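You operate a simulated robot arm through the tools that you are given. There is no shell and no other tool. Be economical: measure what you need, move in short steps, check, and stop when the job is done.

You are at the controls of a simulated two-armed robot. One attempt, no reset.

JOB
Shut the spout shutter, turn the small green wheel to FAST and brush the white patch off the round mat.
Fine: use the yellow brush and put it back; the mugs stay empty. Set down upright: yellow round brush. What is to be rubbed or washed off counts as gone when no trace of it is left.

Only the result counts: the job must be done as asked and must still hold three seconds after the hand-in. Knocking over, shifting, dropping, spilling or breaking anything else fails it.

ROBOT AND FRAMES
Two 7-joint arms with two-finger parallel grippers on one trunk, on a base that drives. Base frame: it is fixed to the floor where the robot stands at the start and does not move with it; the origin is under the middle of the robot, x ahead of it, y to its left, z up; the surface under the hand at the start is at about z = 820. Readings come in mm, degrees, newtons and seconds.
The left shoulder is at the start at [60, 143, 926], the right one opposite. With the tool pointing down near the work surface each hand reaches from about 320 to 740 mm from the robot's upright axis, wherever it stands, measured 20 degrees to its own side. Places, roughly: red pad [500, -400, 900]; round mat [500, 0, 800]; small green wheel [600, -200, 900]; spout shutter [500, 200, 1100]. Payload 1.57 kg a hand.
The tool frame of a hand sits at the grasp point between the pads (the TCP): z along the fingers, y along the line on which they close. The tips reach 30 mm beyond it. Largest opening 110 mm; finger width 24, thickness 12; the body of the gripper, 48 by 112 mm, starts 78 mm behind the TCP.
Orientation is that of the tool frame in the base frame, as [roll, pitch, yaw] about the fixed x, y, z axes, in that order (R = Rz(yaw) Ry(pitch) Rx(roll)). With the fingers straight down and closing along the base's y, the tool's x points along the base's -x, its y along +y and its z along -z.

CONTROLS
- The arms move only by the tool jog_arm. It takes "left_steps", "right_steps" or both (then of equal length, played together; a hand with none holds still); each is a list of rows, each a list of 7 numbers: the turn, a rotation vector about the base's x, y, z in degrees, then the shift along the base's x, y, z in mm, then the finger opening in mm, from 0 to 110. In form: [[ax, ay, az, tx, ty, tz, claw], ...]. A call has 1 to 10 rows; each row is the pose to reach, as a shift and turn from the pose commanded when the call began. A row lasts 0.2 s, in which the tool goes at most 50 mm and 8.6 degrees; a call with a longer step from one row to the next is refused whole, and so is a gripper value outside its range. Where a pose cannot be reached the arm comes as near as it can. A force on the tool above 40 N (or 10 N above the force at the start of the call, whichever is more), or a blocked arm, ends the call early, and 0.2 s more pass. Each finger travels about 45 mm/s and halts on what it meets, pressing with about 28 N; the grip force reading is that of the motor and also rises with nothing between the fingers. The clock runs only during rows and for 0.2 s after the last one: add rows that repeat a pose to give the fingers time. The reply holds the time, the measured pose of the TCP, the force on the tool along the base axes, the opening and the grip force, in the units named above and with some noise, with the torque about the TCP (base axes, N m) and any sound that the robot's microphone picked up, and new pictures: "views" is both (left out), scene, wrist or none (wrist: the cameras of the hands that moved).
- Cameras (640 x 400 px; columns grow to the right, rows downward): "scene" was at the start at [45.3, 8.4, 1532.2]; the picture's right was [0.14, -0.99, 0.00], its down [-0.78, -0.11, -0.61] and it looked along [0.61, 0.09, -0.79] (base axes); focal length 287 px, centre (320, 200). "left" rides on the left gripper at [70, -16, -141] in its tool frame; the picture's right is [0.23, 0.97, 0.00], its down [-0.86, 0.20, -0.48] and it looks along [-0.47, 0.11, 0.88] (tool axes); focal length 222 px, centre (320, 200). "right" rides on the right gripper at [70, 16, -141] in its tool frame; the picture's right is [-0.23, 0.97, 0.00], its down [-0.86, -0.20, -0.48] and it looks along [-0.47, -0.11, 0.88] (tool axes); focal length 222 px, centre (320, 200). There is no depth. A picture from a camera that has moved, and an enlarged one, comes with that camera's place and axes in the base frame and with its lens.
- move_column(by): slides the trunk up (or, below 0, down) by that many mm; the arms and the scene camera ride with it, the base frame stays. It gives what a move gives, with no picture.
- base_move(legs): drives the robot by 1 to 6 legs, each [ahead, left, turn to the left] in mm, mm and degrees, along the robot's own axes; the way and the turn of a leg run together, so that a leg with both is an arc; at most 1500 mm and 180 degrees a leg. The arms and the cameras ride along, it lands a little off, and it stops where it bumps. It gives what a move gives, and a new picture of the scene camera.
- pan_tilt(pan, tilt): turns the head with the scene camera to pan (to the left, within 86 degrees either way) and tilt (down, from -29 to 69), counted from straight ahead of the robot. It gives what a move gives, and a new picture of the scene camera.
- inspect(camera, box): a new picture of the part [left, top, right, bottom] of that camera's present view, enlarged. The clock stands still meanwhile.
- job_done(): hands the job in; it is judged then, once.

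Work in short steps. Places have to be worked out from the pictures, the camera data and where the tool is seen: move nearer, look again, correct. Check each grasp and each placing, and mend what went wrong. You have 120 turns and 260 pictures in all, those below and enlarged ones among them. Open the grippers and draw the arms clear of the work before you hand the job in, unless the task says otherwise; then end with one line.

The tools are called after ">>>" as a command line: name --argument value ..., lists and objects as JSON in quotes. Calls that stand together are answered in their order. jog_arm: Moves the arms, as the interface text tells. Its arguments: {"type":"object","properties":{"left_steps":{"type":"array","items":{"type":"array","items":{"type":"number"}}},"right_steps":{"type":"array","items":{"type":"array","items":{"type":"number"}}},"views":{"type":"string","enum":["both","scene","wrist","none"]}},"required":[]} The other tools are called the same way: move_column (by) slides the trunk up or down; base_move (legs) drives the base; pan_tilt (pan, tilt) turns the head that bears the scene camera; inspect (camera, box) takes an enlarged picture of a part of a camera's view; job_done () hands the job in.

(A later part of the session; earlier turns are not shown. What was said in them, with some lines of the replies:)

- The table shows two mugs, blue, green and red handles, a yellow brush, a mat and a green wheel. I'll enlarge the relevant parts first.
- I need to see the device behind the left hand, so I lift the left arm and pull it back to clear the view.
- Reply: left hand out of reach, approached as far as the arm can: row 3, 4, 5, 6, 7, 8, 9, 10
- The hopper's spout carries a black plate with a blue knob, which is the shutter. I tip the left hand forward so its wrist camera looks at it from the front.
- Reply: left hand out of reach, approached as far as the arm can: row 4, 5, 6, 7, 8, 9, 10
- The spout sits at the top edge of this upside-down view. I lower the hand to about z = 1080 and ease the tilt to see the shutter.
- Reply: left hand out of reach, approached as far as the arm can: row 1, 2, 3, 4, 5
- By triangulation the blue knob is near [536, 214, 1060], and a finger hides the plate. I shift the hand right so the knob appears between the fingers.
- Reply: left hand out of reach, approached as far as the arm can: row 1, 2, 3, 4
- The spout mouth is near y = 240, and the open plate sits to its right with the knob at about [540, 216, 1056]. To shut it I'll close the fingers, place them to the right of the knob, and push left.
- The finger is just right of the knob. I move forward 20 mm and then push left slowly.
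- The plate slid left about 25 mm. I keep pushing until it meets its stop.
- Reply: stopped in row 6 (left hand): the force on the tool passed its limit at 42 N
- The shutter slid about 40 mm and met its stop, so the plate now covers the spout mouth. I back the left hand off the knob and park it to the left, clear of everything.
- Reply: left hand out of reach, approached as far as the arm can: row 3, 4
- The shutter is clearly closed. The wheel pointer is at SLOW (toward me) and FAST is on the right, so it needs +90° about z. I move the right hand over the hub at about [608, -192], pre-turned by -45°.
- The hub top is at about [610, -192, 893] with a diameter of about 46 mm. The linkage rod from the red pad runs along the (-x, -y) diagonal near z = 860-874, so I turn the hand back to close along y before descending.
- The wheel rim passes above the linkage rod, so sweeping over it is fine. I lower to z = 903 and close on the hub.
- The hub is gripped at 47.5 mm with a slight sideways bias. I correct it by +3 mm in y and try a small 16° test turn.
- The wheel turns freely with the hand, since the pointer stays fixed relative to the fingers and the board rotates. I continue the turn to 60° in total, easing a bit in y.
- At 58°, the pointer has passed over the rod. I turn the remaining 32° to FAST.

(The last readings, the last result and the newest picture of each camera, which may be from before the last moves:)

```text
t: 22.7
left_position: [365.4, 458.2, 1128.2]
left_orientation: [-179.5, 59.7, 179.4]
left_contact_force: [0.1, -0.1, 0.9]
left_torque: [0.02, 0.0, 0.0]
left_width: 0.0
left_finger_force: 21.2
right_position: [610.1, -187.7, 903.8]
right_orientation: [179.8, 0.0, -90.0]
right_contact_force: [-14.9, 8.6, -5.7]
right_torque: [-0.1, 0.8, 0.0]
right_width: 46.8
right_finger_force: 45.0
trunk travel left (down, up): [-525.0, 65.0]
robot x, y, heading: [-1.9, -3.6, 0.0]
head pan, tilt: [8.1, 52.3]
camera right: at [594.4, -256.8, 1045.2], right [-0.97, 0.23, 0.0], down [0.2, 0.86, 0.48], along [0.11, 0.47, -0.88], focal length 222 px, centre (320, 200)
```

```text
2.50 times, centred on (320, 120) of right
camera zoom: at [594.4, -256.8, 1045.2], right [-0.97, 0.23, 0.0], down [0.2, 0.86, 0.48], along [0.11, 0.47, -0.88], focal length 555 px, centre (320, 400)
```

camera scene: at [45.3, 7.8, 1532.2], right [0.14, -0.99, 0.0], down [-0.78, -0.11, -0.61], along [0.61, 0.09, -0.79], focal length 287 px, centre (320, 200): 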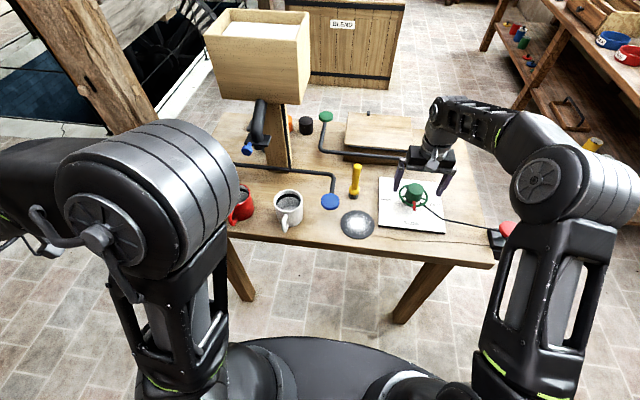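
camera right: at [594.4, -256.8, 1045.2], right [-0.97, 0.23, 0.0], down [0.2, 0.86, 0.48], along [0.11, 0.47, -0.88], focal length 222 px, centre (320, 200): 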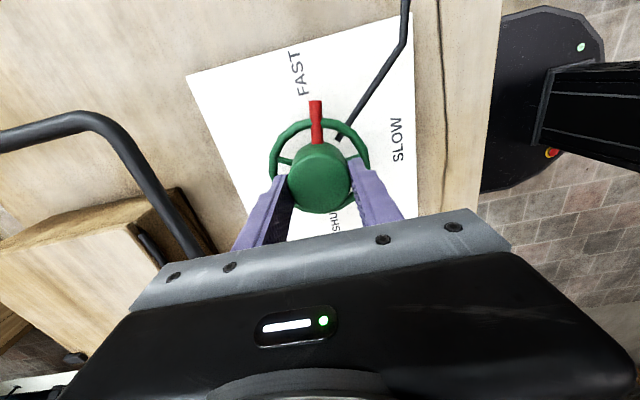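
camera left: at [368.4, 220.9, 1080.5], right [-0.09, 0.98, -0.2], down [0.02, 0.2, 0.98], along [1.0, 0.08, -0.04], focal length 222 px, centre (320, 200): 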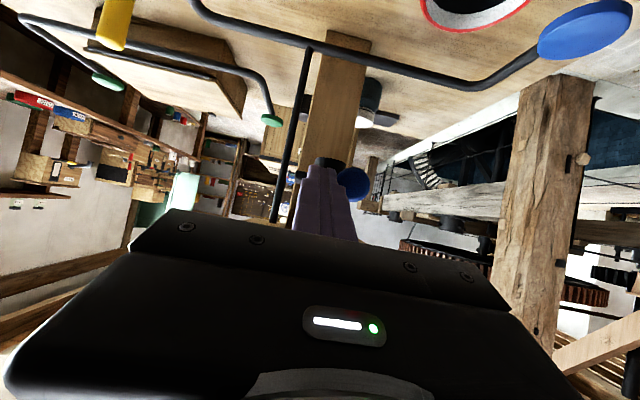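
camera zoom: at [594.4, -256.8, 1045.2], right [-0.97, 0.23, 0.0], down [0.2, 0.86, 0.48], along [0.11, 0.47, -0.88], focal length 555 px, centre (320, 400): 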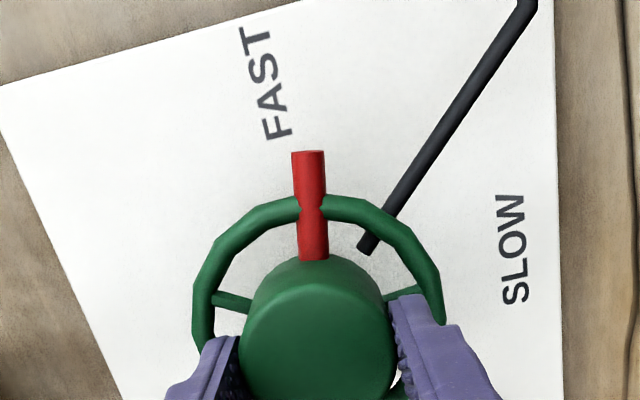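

Measured in the picture, the pointer is still about 10° short of FAST because the grip slipped a little. I turn 11° more.

>>> jog_arm --right_steps '[[0, 0, 4, -2, 0, 0, 36], [0, 0, 8, -2, 0, 0, 36], [0, 0, 11, -2, 0, 0, 36], [0, 0, 11, -2, 0, 0, 36]]' --views "none"

>>> inspect --camera "right" --box '[200, 40, 440, 200]'

```text
t: 23.7
left_position: [365.0, 457.6, 1128.3]
left_orientation: [-179.4, 59.7, 179.3]
left_contact_force: [-0.3, 0.0, 0.9]
left_torque: [0.03, -0.01, 0.02]
left_width: 0.0
left_finger_force: 21.6
right_position: [607.3, -187.5, 906.3]
right_orientation: [180.0, 0.1, -79.1]
right_contact_force: [-8.0, 9.2, -10.7]
right_torque: [0.32, 0.26, -0.92]
right_width: 46.6
right_finger_force: 44.7
trunk travel left (down, up): [-525.0, 65.0]
robot x, y, heading: [1.0, -3.1, -0.1]
head pan, tilt: [8.1, 52.3]
```

```text
2.50 times, centred on (320, 120) of right
camera zoom: at [607.0, -258.9, 1045.2], right [-1.0, 0.04, 0.0], down [0.03, 0.88, 0.48], along [0.02, 0.48, -0.88], focal length 555 px, centre (320, 400)
```

zoom: 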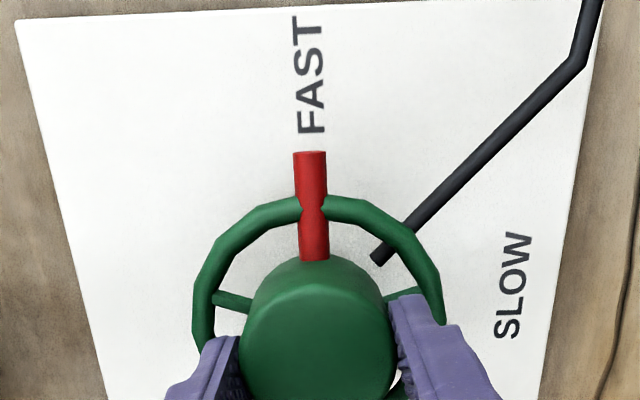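

Torque has risen, so it has reached a stop, and the pointer lines up with FAST. I open the fingers in place, rise clear, and look.

>>> jog_arm --right_steps '[[0, 0, 0, 0, 0, 0, 50], [0, 0, 0, 0, 0, 0, 70], [0, 0, 0, 0, 0, 0, 90], [0, 0, 0, 0, 0, 0, 100], [0, 0, 0, 0, 0, 0, 100], [0, 0, 0, 0, 0, 30, 100], [0, 0, 0, 0, 0, 60, 100], [0, 0, 0, 0, 0, 90, 100]]'

>>> inspect --camera "right" --box '[200, 40, 440, 200]'

```text
t: 25.5
left_position: [365.8, 458.2, 1127.8]
left_orientation: [-179.4, 59.8, 179.4]
left_contact_force: [-0.3, -0.6, -0.2]
left_torque: [-0.04, 0.01, 0.01]
left_width: 0.1
left_finger_force: 20.9
right_position: [608.9, -186.0, 995.7]
right_orientation: [179.9, 0.0, -79.1]
right_contact_force: [0.0, -0.4, 0.0]
right_torque: [0.0, 0.02, 0.01]
right_width: 100.1
right_finger_force: 0.0
trunk travel left (down, up): [-525.0, 65.0]
robot x, y, heading: [0.7, 0.0, -0.2]
head pan, tilt: [8.1, 52.3]
camera scene: at [44.8, 8.0, 1532.2], right [0.14, -0.99, 0.0], down [-0.78, -0.11, -0.61], along [0.61, 0.09, -0.79], focal length 287 px, centre (320, 200)
camera right: at [606.1, -258.0, 1135.9], right [-1.0, 0.04, 0.0], down [0.03, 0.88, 0.48], along [0.02, 0.48, -0.88], focal length 222 px, centre (320, 200)
```

scene: 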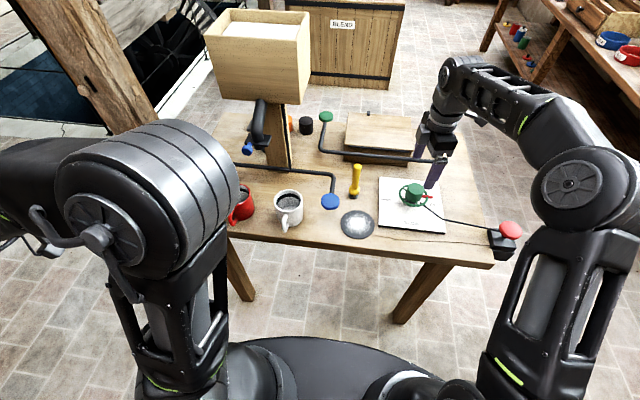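
right: 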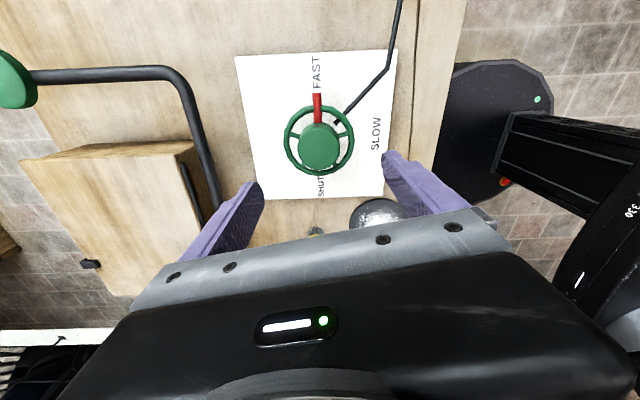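

```text
2.50 times, centred on (320, 120) of right
camera zoom: at [606.1, -258.0, 1135.9], right [-1.0, 0.04, 0.0], down [0.03, 0.88, 0.48], along [0.02, 0.48, -0.88], focal length 555 px, centre (320, 400)
```

zoom: 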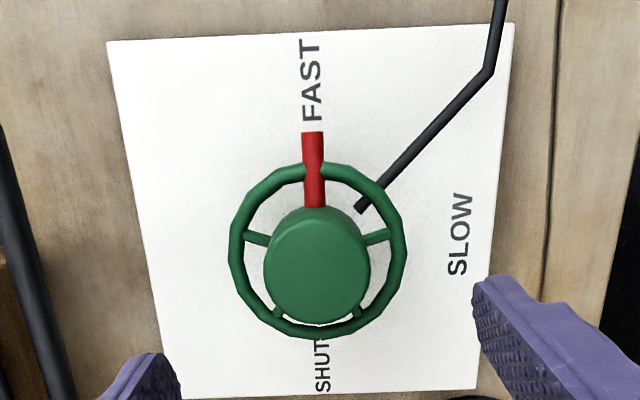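

The wheel holds at FAST. Next I turn the right hand back to closing along y and move it over the brush, estimated at [627, -17] with its top near z = 950.

>>> jog_arm --right_steps '[[0, 0, -8, 0, 5, 20, 100], [0, 0, -16, 0, 10, 40, 100], [0, 0, -24, 0, 15, 45, 100], [0, 0, -32, 0, 20, 45, 100], [0, 0, -40, 0, 30, 45, 100], [0, 0, -48, 0, 40, 45, 100], [0, 0, -56, 0, 50, 45, 100], [0, 0, -64, 0, 60, 45, 100], [0, 0, -72, 0, 70, 45, 100], [0, 0, -80, 0, 80, 45, 100]]' --views "none"

>>> jog_arm --right_steps '[[0, 0, -7, -5, 25, 0, 90], [0, 0, -14, -8, 50, 0, 80], [0, 0, -21, -8, 70, 0, 70], [0, 0, -21, -8, 72, 0, 70]]'

>>> inspect --camera "right" --box '[200, 60, 440, 220]'

>>> inspect --camera "scene" --box '[300, 130, 440, 240]'

```text
t: 27.7
left_position: [365.9, 458.2, 1127.2]
left_orientation: [-179.3, 59.7, 179.4]
left_contact_force: [-0.6, 0.3, 0.0]
left_torque: [-0.01, -0.01, -0.04]
left_width: 0.0
left_finger_force: 21.1
right_position: [609.7, -115.0, 1047.3]
right_orientation: [-179.4, 1.1, -153.2]
right_contact_force: [-0.5, 0.6, 0.2]
right_torque: [0.0, -0.02, -0.03]
right_width: 100.1
right_finger_force: 0.1
right hand out of reach, approached as far as the arm can: row 8, 9, 10
trunk travel left (down, up): [-525.0, 65.0]
robot x, y, heading: [1.3, 1.7, -0.1]
head pan, tilt: [8.1, 52.3]
```

```text
t: 28.7
left_position: [365.8, 456.9, 1128.0]
left_orientation: [-179.6, 59.7, 179.3]
left_contact_force: [-0.1, 1.5, -0.9]
left_torque: [0.01, -0.02, -0.02]
left_width: 0.2
left_finger_force: 21.3
right_position: [599.6, -65.2, 1047.1]
right_orientation: [-179.4, 1.2, -167.2]
right_contact_force: [0.7, -1.3, 1.0]
right_torque: [-0.01, 0.01, 0.02]
right_width: 70.0
right_finger_force: 0.0
right hand out of reach, approached as far as the arm can: row 3, 4
trunk travel left (down, up): [-525.0, 65.0]
robot x, y, heading: [-1.5, -2.9, -0.2]
head pan, tilt: [8.1, 52.3]
camera scene: at [45.1, 7.9, 1532.2], right [0.14, -0.99, 0.0], down [-0.78, -0.11, -0.61], along [0.61, 0.09, -0.79], focal length 287 px, centre (320, 200)
camera right: at [525.8, -64.0, 1185.4], right [0.01, 1.0, 0.0], down [0.87, 0.0, 0.5], along [0.5, -0.01, -0.87], focal length 222 px, centre (320, 200)
```

scene: 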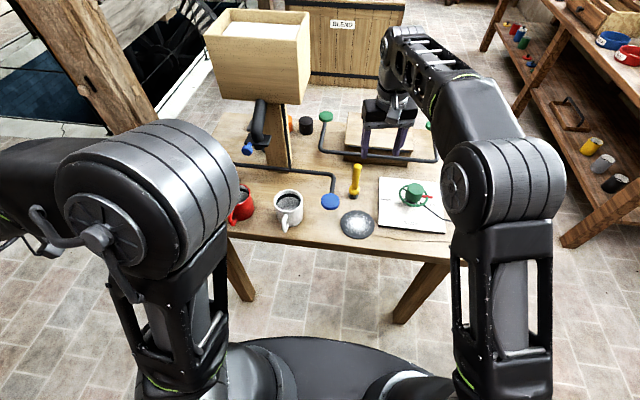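
right: 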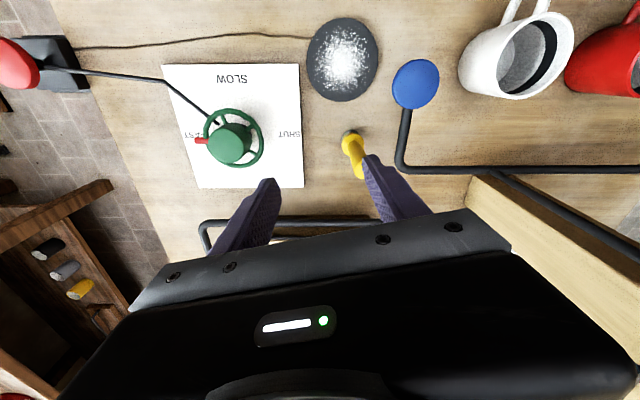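

```text
2.50 times, centred on (320, 140) of right
camera zoom: at [525.8, -64.0, 1185.4], right [0.01, 1.0, 0.0], down [0.87, 0.0, 0.5], along [0.5, -0.01, -0.87], focal length 555 px, centre (320, 350)
```

zoom: 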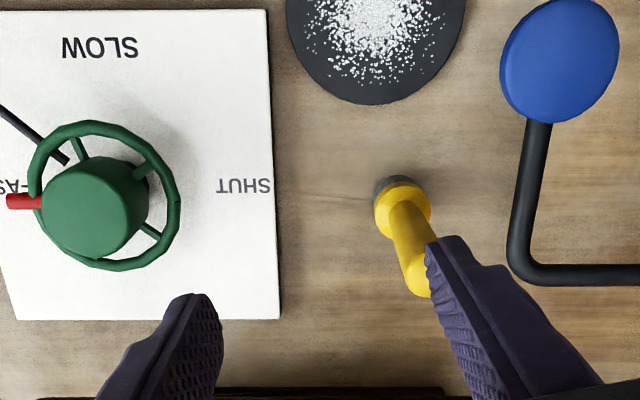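

```text
3.64 times, centred on (370, 185) of scene
camera zoom: at [45.1, 7.9, 1532.2], right [0.14, -0.99, 0.0], down [-0.78, -0.11, -0.61], along [0.61, 0.09, -0.79], focal length 1045 px, centre (138, 254)
```

zoom: 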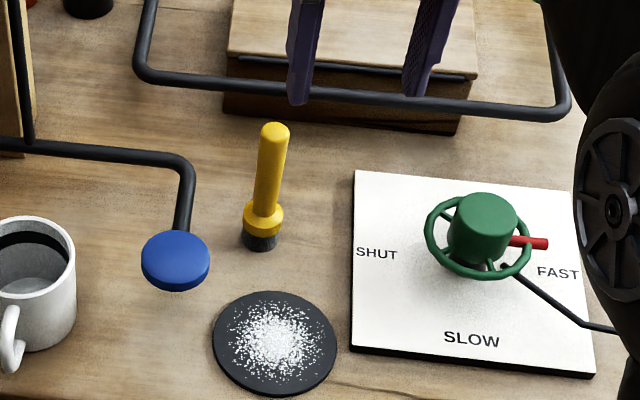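

Triangulation puts the brush at about [617, -16] with its top near z = 955. The right hand is at its reach limit this high, so I lower to z = 1000 first and straighten it, then move sideways.

>>> jog_arm --right_steps '[[0.1, 0.6, -6, -5, 0, -20, 70], [0.3, 1.3, -12.8, -9, 0, -47, 70], [0.3, 1.3, -12.8, -9, 25, -47, 70], [0.3, 1.3, -12.8, -9, 49, -47, 70], [0.3, 1.3, -12.8, -9, 49, -47, 70]]'

>>> inspect --camera "right" --box '[200, 60, 440, 220]'

```text
t: 29.9
left_position: [365.4, 457.7, 1127.6]
left_orientation: [-179.5, 59.8, 179.3]
left_contact_force: [0.5, -0.1, 0.6]
left_torque: [0.0, 0.0, 0.0]
left_width: 0.4
left_finger_force: 21.1
right_position: [588.6, -16.5, 999.5]
right_orientation: [-179.9, 0.0, 180.0]
right_contact_force: [0.3, -0.7, 0.6]
right_torque: [0.02, -0.02, -0.04]
right_width: 69.8
right_finger_force: 0.1
trunk travel left (down, up): [-525.0, 65.0]
robot x, y, heading: [2.5, -1.1, 0.1]
head pan, tilt: [8.1, 52.3]
camera scene: at [45.1, 7.7, 1532.2], right [0.14, -0.99, 0.0], down [-0.78, -0.11, -0.61], along [0.61, 0.09, -0.79], focal length 287 px, centre (320, 200)
camera right: at [521.4, 0.0, 1140.1], right [0.23, 0.97, 0.0], down [0.86, -0.2, 0.48], along [0.47, -0.11, -0.88], focal length 222 px, centre (320, 200)
```

scene: 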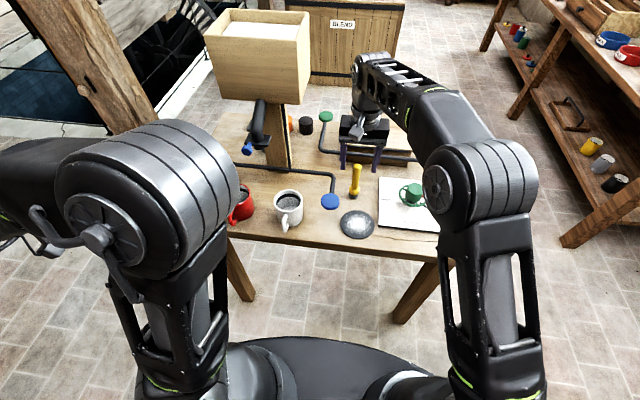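
right: 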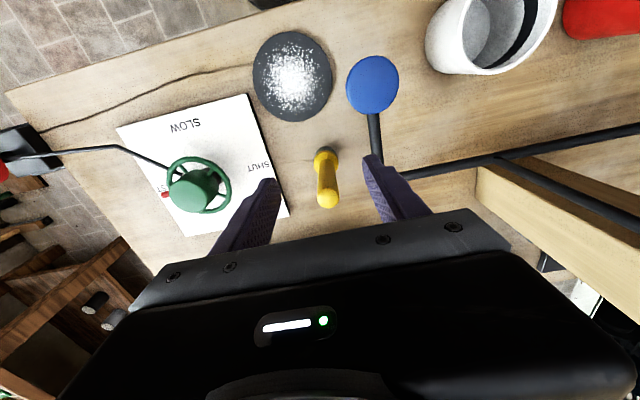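

```text
2.50 times, centred on (320, 140) of right
camera zoom: at [521.4, 0.0, 1140.1], right [0.23, 0.97, 0.0], down [0.86, -0.2, 0.48], along [0.47, -0.11, -0.88], focal length 555 px, centre (320, 350)
```

zoom: 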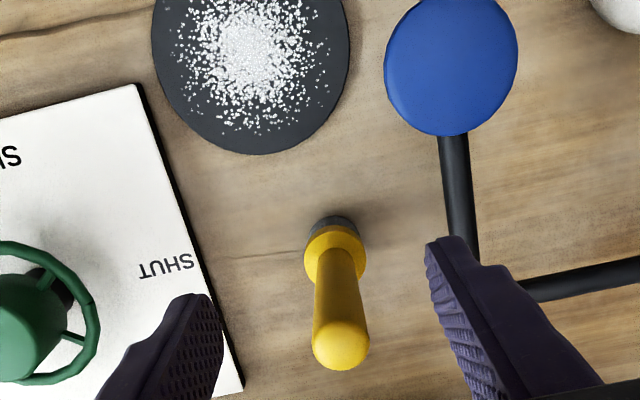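

The brush is now fixed at [616, -13.5], vertical, with its top at z = 962. I narrow the opening to 50 mm to clear the blue bar, centre over the handle, descend to TCP z = 932 and close.

>>> jog_arm --right_steps '[[0, 0, 0, 14, 2, 0, 50], [0, 0, 0, 27, 3, 0, 50], [0, 0, 0, 27, 3, 0, 50], [0, 0, 0, 27, 3, -20, 50], [0, 0, 0, 27, 3, -45, 50], [0, 0, 0, 27, 3, -67, 50], [0, 0, 0, 27, 3, -67, 30], [0, 0, 0, 27, 3, -67, 10], [0, 0, 0, 27, 3, -67, 10], [0, 0, 0, 27, 3, -67, 10]]'

>>> inspect --camera "scene" --box '[300, 130, 440, 240]'

```text
t: 32.1
left_position: [366.0, 457.9, 1128.2]
left_orientation: [-179.5, 59.8, 179.5]
left_contact_force: [-0.3, 0.3, 0.0]
left_torque: [-0.02, 0.01, 0.0]
left_width: 0.0
left_finger_force: 21.6
right_position: [616.2, -14.7, 934.1]
right_orientation: [-179.9, 0.0, -180.0]
right_contact_force: [-0.1, 0.2, 0.5]
right_torque: [-0.01, 0.01, -0.02]
right_width: 21.6
right_finger_force: 28.1
trunk travel left (down, up): [-525.0, 65.0]
robot x, y, heading: [-0.8, -2.2, -0.1]
head pan, tilt: [8.1, 52.3]
camera scene: at [45.2, 7.8, 1532.2], right [0.14, -0.99, 0.0], down [-0.78, -0.11, -0.61], along [0.61, 0.09, -0.79], focal length 287 px, centre (320, 200)
camera right: at [548.5, 1.8, 1074.2], right [0.23, 0.97, 0.0], down [0.86, -0.2, 0.48], along [0.47, -0.11, -0.88], focal length 222 px, centre (320, 200)
```

scene: 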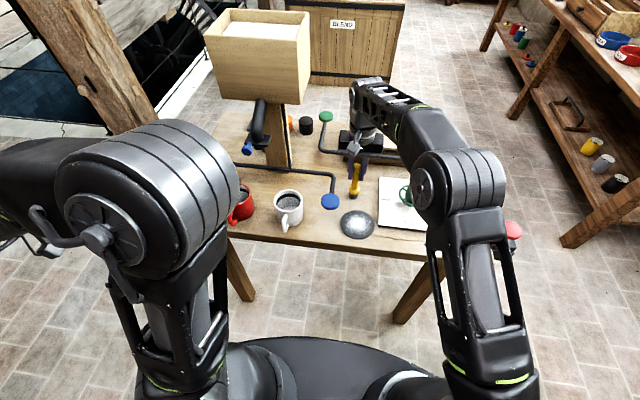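
right: 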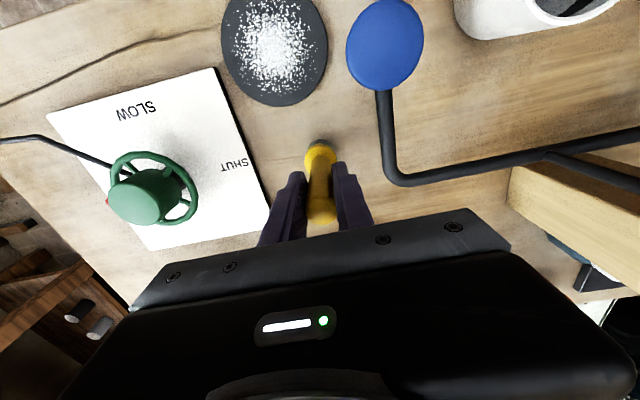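

```text
3.64 times, centred on (370, 185) of scene
camera zoom: at [45.2, 7.8, 1532.2], right [0.14, -0.99, 0.0], down [-0.78, -0.11, -0.61], along [0.61, 0.09, -0.79], focal length 1045 px, centre (138, 254)
```

zoom: 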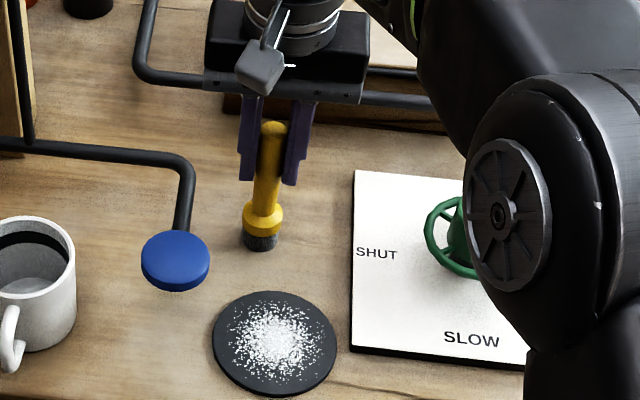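

The brush is gripped at 21.6 mm, with home TCP at [616, -14.5, 934]. I lift it 35 mm and carry it over the mat centre at about [517, -34], keeping clear of the blue pad at [539, 50].

>>> jog_arm --right_steps '[[0, 0, 0, 0, 0, 15, 10], [0, 0, 0, 0, 0, 35, 10], [0, 0, 0, -33, -7, 35, 10], [0, 0, 0, -66, -13, 35, 10], [0, 0, 0, -99, -20, 35, 10], [0, 0, 0, -99, -20, 35, 10]]'

>>> inspect --camera "scene" --box '[300, 150, 420, 250]'

```text
t: 33.5
left_position: [365.9, 456.2, 1127.4]
left_orientation: [-179.6, 59.7, 179.4]
left_contact_force: [-0.2, -0.1, 0.2]
left_torque: [-0.03, 0.0, 0.0]
left_width: 0.2
left_finger_force: 21.2
right_position: [517.9, -32.2, 968.0]
right_orientation: [-179.8, 0.1, 180.0]
right_contact_force: [-0.2, -0.4, -1.4]
right_torque: [0.03, 0.03, -0.02]
right_width: 21.4
right_finger_force: 27.9
trunk travel left (down, up): [-525.0, 65.0]
robot x, y, heading: [1.4, -0.8, -0.1]
head pan, tilt: [8.1, 52.3]
camera scene: at [45.8, 8.0, 1532.2], right [0.14, -0.99, 0.0], down [-0.78, -0.11, -0.61], along [0.61, 0.09, -0.79], focal length 287 px, centre (320, 200)
camera right: at [449.5, -16.0, 1108.6], right [0.23, 0.97, 0.0], down [0.86, -0.2, 0.48], along [0.47, -0.11, -0.88], focal length 222 px, centre (320, 200)
```

scene: 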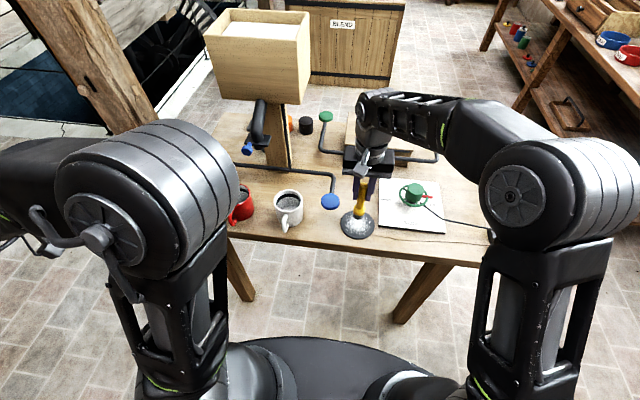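
right: 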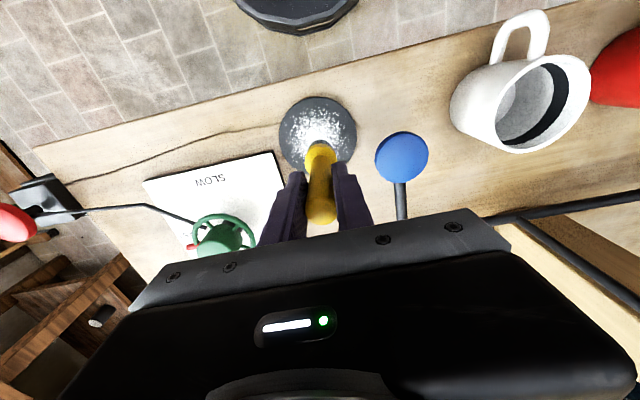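

```text
4.00 times, centred on (360, 200) of scene
camera zoom: at [45.8, 8.0, 1532.2], right [0.14, -0.99, 0.0], down [-0.78, -0.11, -0.61], along [0.61, 0.09, -0.79], focal length 1150 px, centre (160, 200)
```

zoom: 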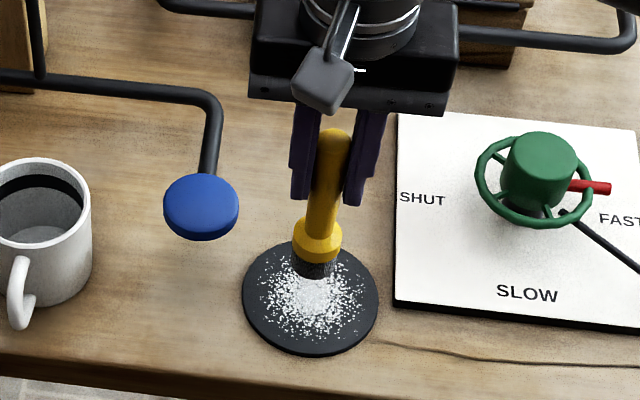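

The brush is over the mat. I lower gently onto it in small steps, watching the force.

>>> jog_arm --right_steps '[[0, 0, 0, -3, 0, -15, 10], [0, 0, 0, -3, 0, -24, 10], [0, 0, 0, -3, 0, -27, 10], [0, 0, 0, -3, 0, -29, 10]]' --views "none"

>>> inspect --camera "scene" --box '[320, 170, 400, 250]'

```text
t: 34.5
left_position: [367.0, 457.8, 1128.1]
left_orientation: [-179.4, 59.7, 179.4]
left_contact_force: [0.0, 0.4, -0.4]
left_torque: [0.0, 0.0, 0.0]
left_width: 0.0
left_finger_force: 21.3
right_position: [515.3, -33.0, 940.1]
right_orientation: [-179.9, 0.0, -179.9]
right_contact_force: [0.1, 0.2, -1.7]
right_torque: [-0.02, -0.03, -0.01]
right_width: 21.6
right_finger_force: 28.2
trunk travel left (down, up): [-525.0, 65.0]
robot x, y, heading: [-0.4, 2.1, -0.1]
head pan, tilt: [8.1, 52.3]
```

```text
5.00 times, centred on (360, 210) of scene
camera zoom: at [45.2, 7.8, 1532.2], right [0.14, -0.99, 0.0], down [-0.78, -0.11, -0.61], along [0.61, 0.09, -0.79], focal length 1437 px, centre (120, 150)
```

zoom: 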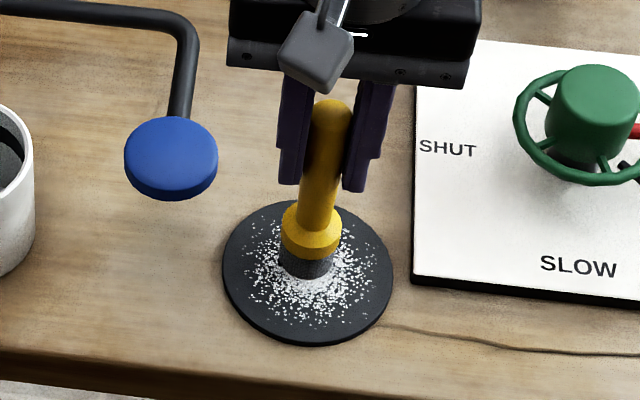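

The bristles are at or just above the mat centre with no force yet. I lower 2 mm at a time.

>>> jog_arm --right_steps '[[0, 0, 0, 0, 0, -1, 10], [0, 0, 0, 0, 0, -2, 10], [0, 0, 0, 0, 0, -3, 10]]' --views "none"

```text
t: 35.3
left_position: [364.1, 457.4, 1128.6]
left_orientation: [-179.6, 59.7, 179.4]
left_contact_force: [-1.0, 0.2, -0.3]
left_torque: [0.03, 0.02, 0.03]
left_width: 0.1
left_finger_force: 21.7
right_position: [514.9, -33.4, 938.9]
right_orientation: [-180.0, 0.1, -180.0]
right_contact_force: [-0.4, -1.0, 12.1]
right_torque: [-0.05, 0.1, -0.03]
right_width: 21.5
right_finger_force: 28.0
trunk travel left (down, up): [-525.0, 65.0]
robot x, y, heading: [-0.6, -0.2, -0.3]
head pan, tilt: [8.1, 52.3]
```

Contact is at 12 N, so I ease by 1 mm and make a small circle with about 12 mm radius.

>>> jog_arm --right_steps '[[0, 0, 0, 0, 0, 1, 10], [0, 0, 0, 12, 0, 1, 10], [0, 0, 0, 8, 8, 1, 10], [0, 0, 0, 0, 12, 1, 10], [0, 0, 0, -8, 8, 1, 10], [0, 0, 0, -12, 0, 1, 10], [0, 0, 0, -8, -8, 1, 10], [0, 0, 0, 0, -12, 1, 10], [0, 0, 0, 8, -8, 1, 10], [0, 0, 0, 12, 0, 1, 10]]' --views "none"

>>> inspect --camera "scene" --box '[320, 170, 400, 250]'

```text
t: 37.5
left_position: [364.9, 457.0, 1127.0]
left_orientation: [-179.5, 59.7, 179.3]
left_contact_force: [0.8, 0.4, -0.2]
left_torque: [0.02, 0.01, 0.02]
left_width: 0.0
left_finger_force: 21.3
right_position: [527.6, -33.5, 938.1]
right_orientation: [-179.9, 0.0, 180.0]
right_contact_force: [-0.3, -1.2, 2.5]
right_torque: [-0.28, -0.05, 0.06]
right_width: 21.7
right_finger_force: 27.6
trunk travel left (down, up): [-525.0, 65.0]
robot x, y, heading: [-0.9, -3.3, -0.0]
head pan, tilt: [8.1, 52.3]
```

```text
5.00 times, centred on (360, 210) of scene
camera zoom: at [44.2, 7.0, 1532.2], right [0.14, -0.99, 0.0], down [-0.78, -0.11, -0.61], along [0.61, 0.09, -0.79], focal length 1437 px, centre (120, 150)
```

zoom: 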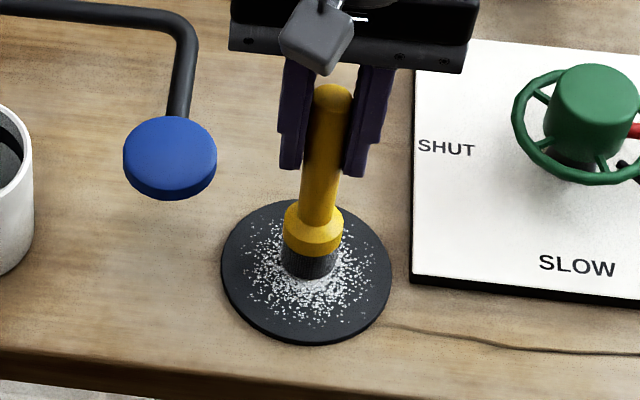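

The mat stayed still and the powder has thinned a little. I press 1 mm more and sweep a wider ring of about 24 mm radius.

>>> jog_arm --right_steps '[[0, 0, 0, 0, 0, -1, 10], [0, 0, 0, 12, 0, -1, 10], [0, 0, 0, 7, 14, -1, 10], [0, 0, 0, -5, 23, -1, 10], [0, 0, 0, -20, 23, -1, 10], [0, 0, 0, -32, 14, -1, 10], [0, 0, 0, -36, 0, -1, 10], [0, 0, 0, -32, -14, -1, 10], [0, 0, 0, -20, -23, -1, 10], [0, 0, 0, -5, -23, -1, 10]]' --views "none"

>>> inspect --camera "scene" --box '[320, 170, 400, 250]'

```text
t: 39.7
left_position: [367.3, 457.5, 1126.8]
left_orientation: [-179.5, 59.7, 179.5]
left_contact_force: [0.1, -0.3, 0.2]
left_torque: [0.0, 0.02, -0.02]
left_width: 0.0
left_finger_force: 21.7
right_position: [522.5, -55.9, 937.6]
right_orientation: [-179.9, -0.2, -179.9]
right_contact_force: [0.4, 0.5, -1.0]
right_torque: [0.01, 0.03, -0.01]
right_width: 21.3
right_finger_force: 28.6
trunk travel left (down, up): [-525.0, 65.0]
robot x, y, heading: [-0.9, -0.0, -0.3]
head pan, tilt: [8.1, 52.3]
```

```text
5.00 times, centred on (360, 210) of scene
camera zoom: at [45.7, 7.9, 1532.2], right [0.14, -0.99, 0.0], down [-0.78, -0.11, -0.61], along [0.61, 0.09, -0.79], focal length 1437 px, centre (120, 150)
```

zoom: 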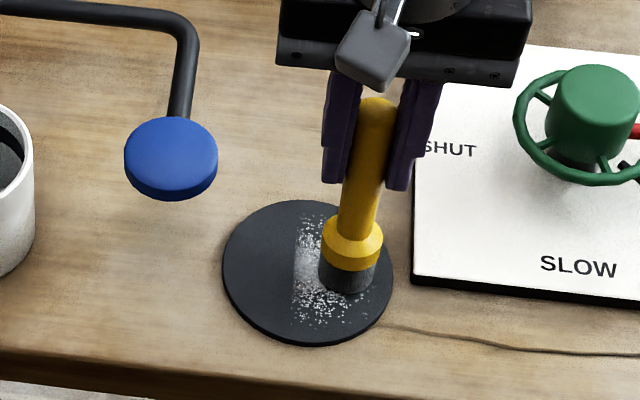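

It works: the left half is clean. Force on the right side was near zero, so I lower 2 mm and sweep the right half in strokes.

>>> jog_arm --right_steps '[[0, 0, 0, 0, 0, -2, 10], [0, 0, 0, 11, -5, -2, 10], [0, 0, 0, -7, -5, -2, 10], [0, 0, 0, -25, -5, -2, 10], [0, 0, 0, -37, 9, -2, 10], [0, 0, 0, -7, 9, -2, 10], [0, 0, 0, 23, 9, -2, 10], [0, 0, 0, 23, 21, -2, 10], [0, 0, 0, -7, 21, -2, 10], [0, 0, 0, -37, 21, -2, 10]]' --views "none"

>>> inspect --camera "scene" --box '[320, 170, 400, 250]'

```text
t: 41.9
left_position: [366.0, 457.6, 1128.6]
left_orientation: [-179.6, 59.8, 179.4]
left_contact_force: [-0.4, 0.0, -0.1]
left_torque: [0.01, 0.03, -0.03]
left_width: 0.0
left_finger_force: 21.5
right_position: [487.8, -38.5, 936.0]
right_orientation: [-180.0, 0.0, 179.9]
right_contact_force: [0.0, 0.3, -0.8]
right_torque: [-0.01, -0.04, 0.03]
right_width: 21.2
right_finger_force: 27.2
trunk travel left (down, up): [-525.0, 65.0]
robot x, y, heading: [-2.2, -2.0, -0.5]
head pan, tilt: [8.1, 52.3]
```

```text
5.00 times, centred on (360, 210) of scene
camera zoom: at [44.9, 7.9, 1532.1], right [0.14, -0.99, 0.0], down [-0.78, -0.11, -0.61], along [0.61, 0.09, -0.79], focal length 1437 px, centre (120, 150)
```

zoom: 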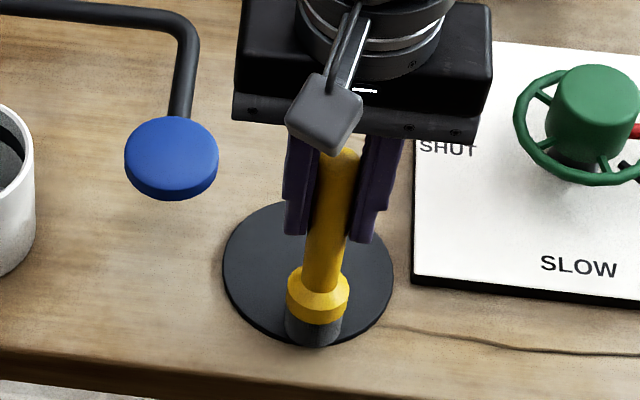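

The visible mat looks clean. I lift the brush, carry it back above its place, and check the mat closely.

>>> jog_arm --right_steps '[[0, 0, 0, 0, 0, 15, 10], [0, 0, 0, 0, 0, 35, 10], [0, 0, 0, 40, 8, 35, 10], [0, 0, 0, 85, 16, 35, 10], [0, 0, 0, 128, 23, 35, 10], [0, 0, 0, 128, 23, 35, 10]]'

>>> inspect --camera "scene" --box '[310, 150, 410, 250]'

>>> inspect --camera "right" --box '[200, 0, 440, 180]'

```text
t: 43.3
left_position: [364.8, 457.0, 1128.9]
left_orientation: [-179.5, 59.8, 179.4]
left_contact_force: [-0.4, -0.6, 0.5]
left_torque: [0.02, 0.0, 0.01]
left_width: 0.1
left_finger_force: 21.1
right_position: [613.9, -13.2, 970.0]
right_orientation: [-179.9, 0.0, 179.9]
right_contact_force: [0.0, -0.5, -1.1]
right_torque: [0.01, -0.01, -0.01]
right_width: 21.7
right_finger_force: 28.2
trunk travel left (down, up): [-525.0, 65.0]
robot x, y, heading: [-1.7, -0.5, -0.2]
head pan, tilt: [8.1, 52.3]
camera scene: at [44.4, 7.6, 1532.3], right [0.14, -0.99, 0.0], down [-0.78, -0.11, -0.61], along [0.61, 0.09, -0.79], focal length 287 px, centre (320, 200)
camera right: at [545.6, 3.0, 1110.3], right [0.23, 0.97, 0.0], down [0.86, -0.2, 0.48], along [0.47, -0.11, -0.88], focal length 222 px, centre (320, 200)
```

scene: 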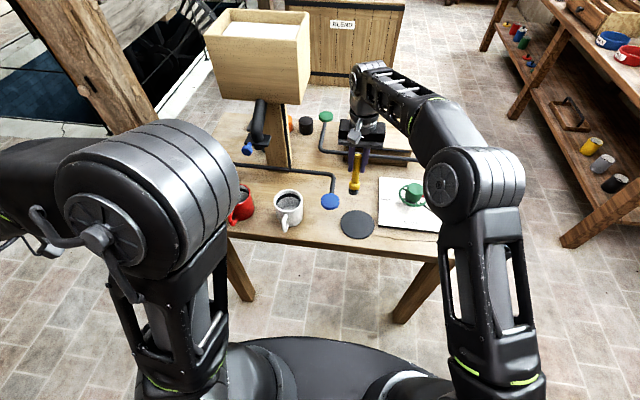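
right: 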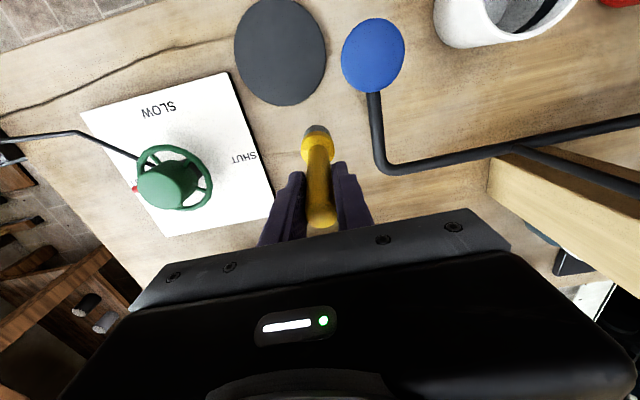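

```text
4.00 times, centred on (360, 200) of scene
camera zoom: at [44.4, 7.6, 1532.3], right [0.14, -0.99, 0.0], down [-0.78, -0.11, -0.61], along [0.61, 0.09, -0.79], focal length 1150 px, centre (160, 200)
```

zoom: 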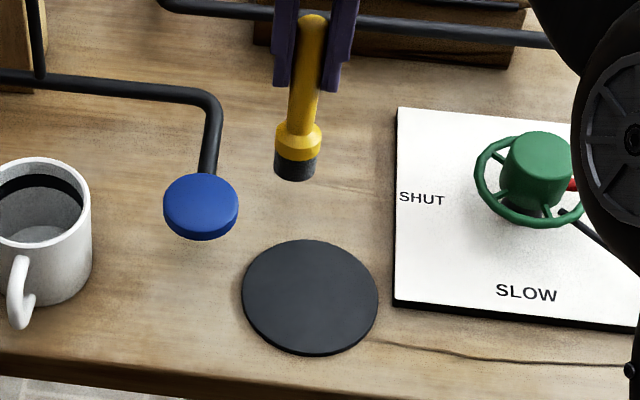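

```text
2.22 times, centred on (320, 90) of right
camera zoom: at [545.6, 3.0, 1110.3], right [0.23, 0.97, 0.0], down [0.86, -0.2, 0.48], along [0.47, -0.11, -0.88], focal length 494 px, centre (320, 444)
```

zoom: 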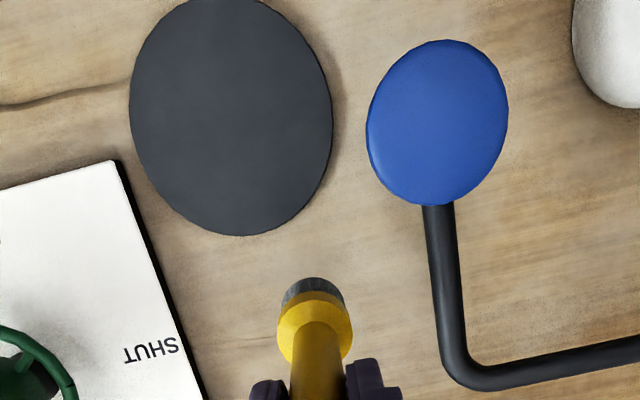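

The mat is spotless. I lower the brush onto its original spot, going slowly near contact.

>>> jog_arm --right_steps '[[0, 0, 0, 1, -1, -15, 10], [0, 0, 0, 1, -1, -30, 10], [0, 0, 0, 1, -1, -34, 10], [0, 0, 0, 1, -1, -36, 10], [0, 0, 0, 1, -1, -37, 10]]' --views "none"

>>> inspect --camera "scene" --box '[310, 150, 410, 250]'

```text
t: 44.5
left_position: [365.5, 457.4, 1129.5]
left_orientation: [-179.5, 59.6, 179.3]
left_contact_force: [0.3, 0.0, -0.4]
left_torque: [0.0, 0.01, -0.02]
left_width: 0.0
left_finger_force: 21.0
right_position: [614.5, -12.3, 932.1]
right_orientation: [-179.9, -0.1, 180.0]
right_contact_force: [0.4, -0.7, -1.3]
right_torque: [-0.01, 0.0, -0.01]
right_width: 21.7
right_finger_force: 27.8
trunk travel left (down, up): [-525.0, 65.0]
robot x, y, heading: [-2.2, 2.3, -0.4]
head pan, tilt: [8.1, 52.3]
```

```text
4.00 times, centred on (360, 200) of scene
camera zoom: at [45.2, 7.8, 1532.2], right [0.14, -0.99, 0.0], down [-0.78, -0.11, -0.61], along [0.61, 0.09, -0.79], focal length 1150 px, centre (160, 200)
```

zoom: 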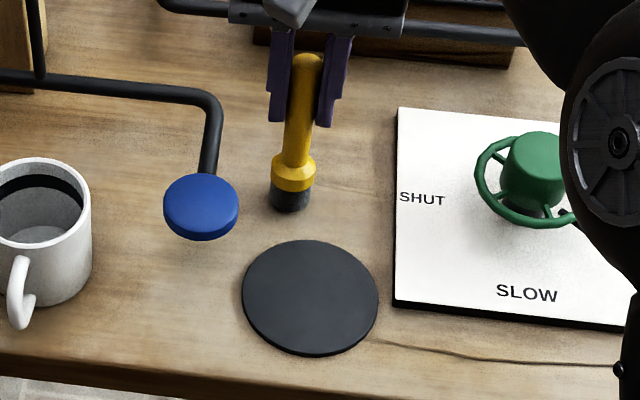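

The brush is upright and just above the table. I lower 1 mm at a time until there is contact force.

>>> jog_arm --right_steps '[[0, 0, 0, 0, -1, -1, 10], [0, 0, 0, 0, -1, -2, 10]]' --views "none"

```text
t: 45.1
left_position: [366.0, 457.1, 1127.7]
left_orientation: [-179.5, 59.6, 179.4]
left_contact_force: [0.3, -0.2, 0.5]
left_torque: [0.0, -0.01, 0.02]
left_width: 0.0
left_finger_force: 21.5
right_position: [614.5, -13.5, 931.2]
right_orientation: [-179.9, 0.0, 179.9]
right_contact_force: [0.1, -0.3, -1.8]
right_torque: [0.01, 0.01, 0.03]
right_width: 21.5
right_finger_force: 28.0
trunk travel left (down, up): [-525.0, 65.0]
robot x, y, heading: [1.1, 1.9, -0.1]
head pan, tilt: [8.1, 52.3]
```

>>> jog_arm --right_steps '[[0, 0, 0, 0, 0, -1, 10], [0, 0, 0, 0, 0, -2, 10]]' --views "none"

```text
t: 45.7
left_position: [364.5, 457.0, 1128.1]
left_orientation: [-179.5, 59.7, 179.4]
left_contact_force: [0.4, 0.0, -0.6]
left_torque: [0.01, 0.01, 0.03]
left_width: 0.0
left_finger_force: 21.2
right_position: [613.4, -14.0, 929.4]
right_orientation: [-179.9, 0.0, -179.9]
right_contact_force: [-2.1, -0.3, 2.5]
right_torque: [-0.07, 0.16, 0.02]
right_width: 21.8
right_finger_force: 28.1
trunk travel left (down, up): [-525.0, 65.0]
robot x, y, heading: [-2.6, -1.7, -0.3]
head pan, tilt: [8.1, 52.3]
```

Contact force has appeared, so the brush stands on the table. I open symmetrically to 50 mm and rise straight up.

>>> jog_arm --right_steps '[[0, 0, 0, 0, 0, 0, 26], [0, 0, 0, 0, 0, 0, 34], [0, 0, 0, 0, 0, 0, 46], [0, 0, 0, 0, 0, 0, 50], [0, 0, 0, 0, 0, 0, 50], [0, 0, 0, 0, 0, 20, 50], [0, 0, 0, 0, 0, 45, 50], [0, 0, 0, 0, 0, 70, 50]]'

>>> inspect --camera "scene" --box '[310, 150, 410, 250]'

```text
t: 47.5
left_position: [363.5, 458.3, 1127.7]
left_orientation: [-179.4, 59.7, 179.4]
left_contact_force: [0.0, -0.4, 0.1]
left_torque: [0.0, -0.03, -0.01]
left_width: 0.0
left_finger_force: 21.1
right_position: [615.9, -13.4, 1001.2]
right_orientation: [-179.9, 0.1, -179.8]
right_contact_force: [-0.8, 0.1, -0.3]
right_torque: [0.0, 0.01, 0.03]
right_width: 50.2
right_finger_force: 0.1
trunk travel left (down, up): [-525.0, 65.0]
robot x, y, heading: [2.5, -4.1, 0.0]
head pan, tilt: [8.1, 52.3]
camera scene: at [44.5, 8.7, 1532.2], right [0.14, -0.99, 0.0], down [-0.78, -0.11, -0.61], along [0.61, 0.08, -0.79], focal length 287 px, centre (320, 200)
camera right: at [546.2, 3.4, 1139.9], right [0.23, 0.97, 0.0], down [0.85, -0.2, 0.48], along [0.47, -0.11, -0.88], focal length 222 px, centre (320, 200)
```

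scene: 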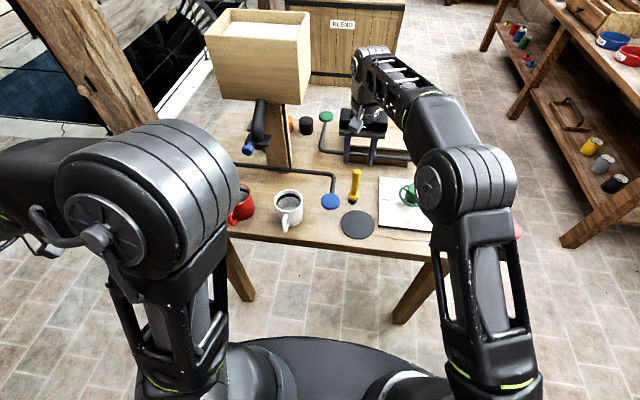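
right: 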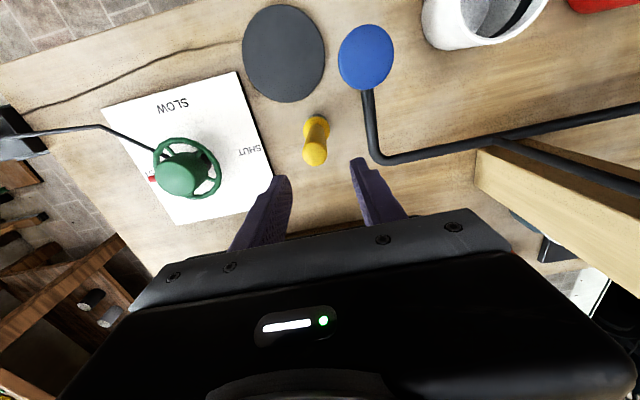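

```text
4.00 times, centred on (360, 200) of scene
camera zoom: at [44.5, 8.7, 1532.2], right [0.14, -0.99, 0.0], down [-0.78, -0.11, -0.61], along [0.61, 0.08, -0.79], focal length 1150 px, centre (160, 200)
```

zoom: 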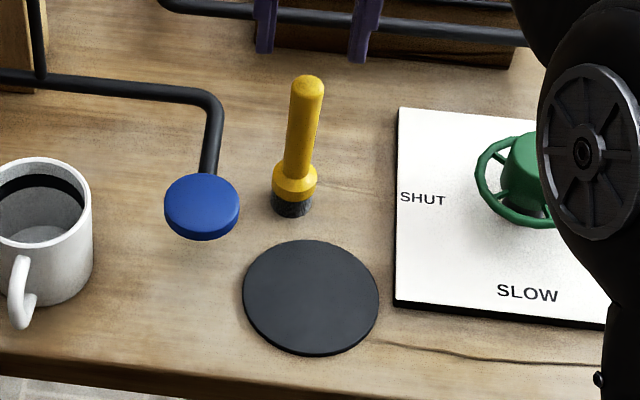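

The brush stands upright in its place. I draw the right arm back toward its start pose, moving -x first so the brush passes between the open fingers, and open the left gripper.

>>> jog_arm --right_steps '[[0, 0, 0, -20, 0, 10, 50], [0, 0, 0, -50, 0, 20, 50], [0, 0, 0, -80, -20, 30, 60], [0, 0, 0, -95, -60, 30, 70], [0, 0, 0, -110, -100, 30, 80], [0, 0, 0, -120, -145, 30, 90], [0, 0, 0, -130, -190, 30, 100], [0, 0, 0, -140, -235, 30, 100], [0, 0, 0, -150, -280, 30, 100], [0, 0, 0, -150, -320, 30, 100]]' --left_steps '[[0, 0, 0, 0, 0, 0, 10], [0, 0, 0, 0, 0, 0, 20], [0, 0, 0, 0, 0, 0, 30], [0, 0, 0, 0, 0, 0, 40], [0, 0, 0, 0, 0, 0, 50], [0, 0, 0, 0, 0, 0, 60], [0, 0, 0, 0, 0, 0, 70], [0, 0, 0, 0, 0, 0, 80], [0, 0, 0, 0, 0, 0, 80], [0, 0, 0, 0, 0, 0, 80]]' --views "scene"

>>> inspect --camera "scene" --box '[300, 110, 520, 260]'

>>> inspect --camera "scene" --box '[200, 80, 350, 240]'

```text
t: 49.7
left_position: [364.6, 457.7, 1127.7]
left_orientation: [-179.5, 59.7, 179.3]
left_contact_force: [0.3, 0.3, -0.5]
left_torque: [0.01, 0.0, 0.01]
left_width: 80.3
left_finger_force: 0.0
right_position: [462.6, -333.4, 1029.5]
right_orientation: [-179.9, -0.1, 180.0]
right_contact_force: [-0.4, -0.2, 0.2]
right_torque: [0.01, 0.02, -0.02]
right_width: 100.0
right_finger_force: 0.2
trunk travel left (down, up): [-525.0, 65.0]
robot x, y, heading: [2.8, 0.3, -0.0]
head pan, tilt: [8.1, 52.3]
camera scene: at [45.3, 7.2, 1532.2], right [0.14, -0.99, 0.0], down [-0.78, -0.11, -0.61], along [0.61, 0.09, -0.79], focal length 287 px, centre (320, 200)
```

scene: 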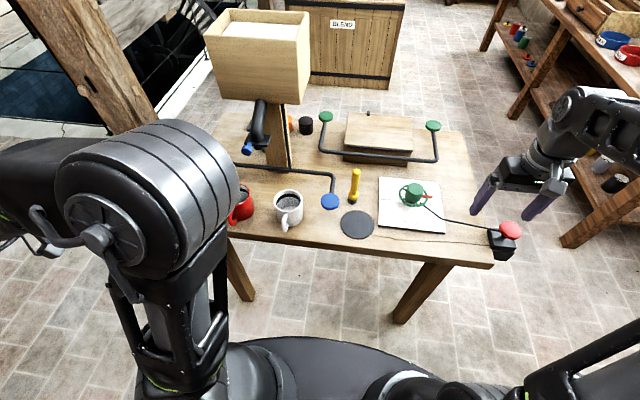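

```text
2.67 times, centred on (410, 185) of scene
camera zoom: at [45.3, 7.2, 1532.2], right [0.14, -0.99, 0.0], down [-0.78, -0.11, -0.61], along [0.61, 0.09, -0.79], focal length 766 px, centre (80, 240)
```

zoom: 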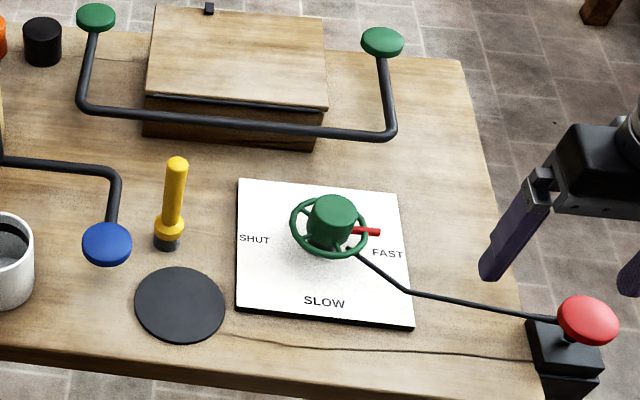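

```text
2.50 times, centred on (275, 160) of scene
camera zoom: at [45.3, 7.2, 1532.2], right [0.14, -0.99, 0.0], down [-0.78, -0.11, -0.61], along [0.61, 0.09, -0.79], focal length 718 px, centre (432, 300)
```

zoom: 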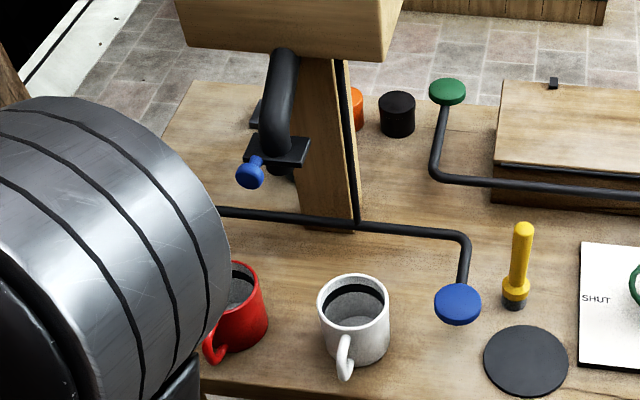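

All three results hold: the shutter is closed, the wheel is at FAST, and the mat is clean. The brush stands upright, the mugs are empty, and both arms are clear with grippers open, so I hand the job in.

>>> job_done

```text
The job is handed in.
```

I shut the spout shutter, turned the green wheel to FAST and brushed the round mat clean. The yellow brush is back upright in its place and the mugs are still empty.
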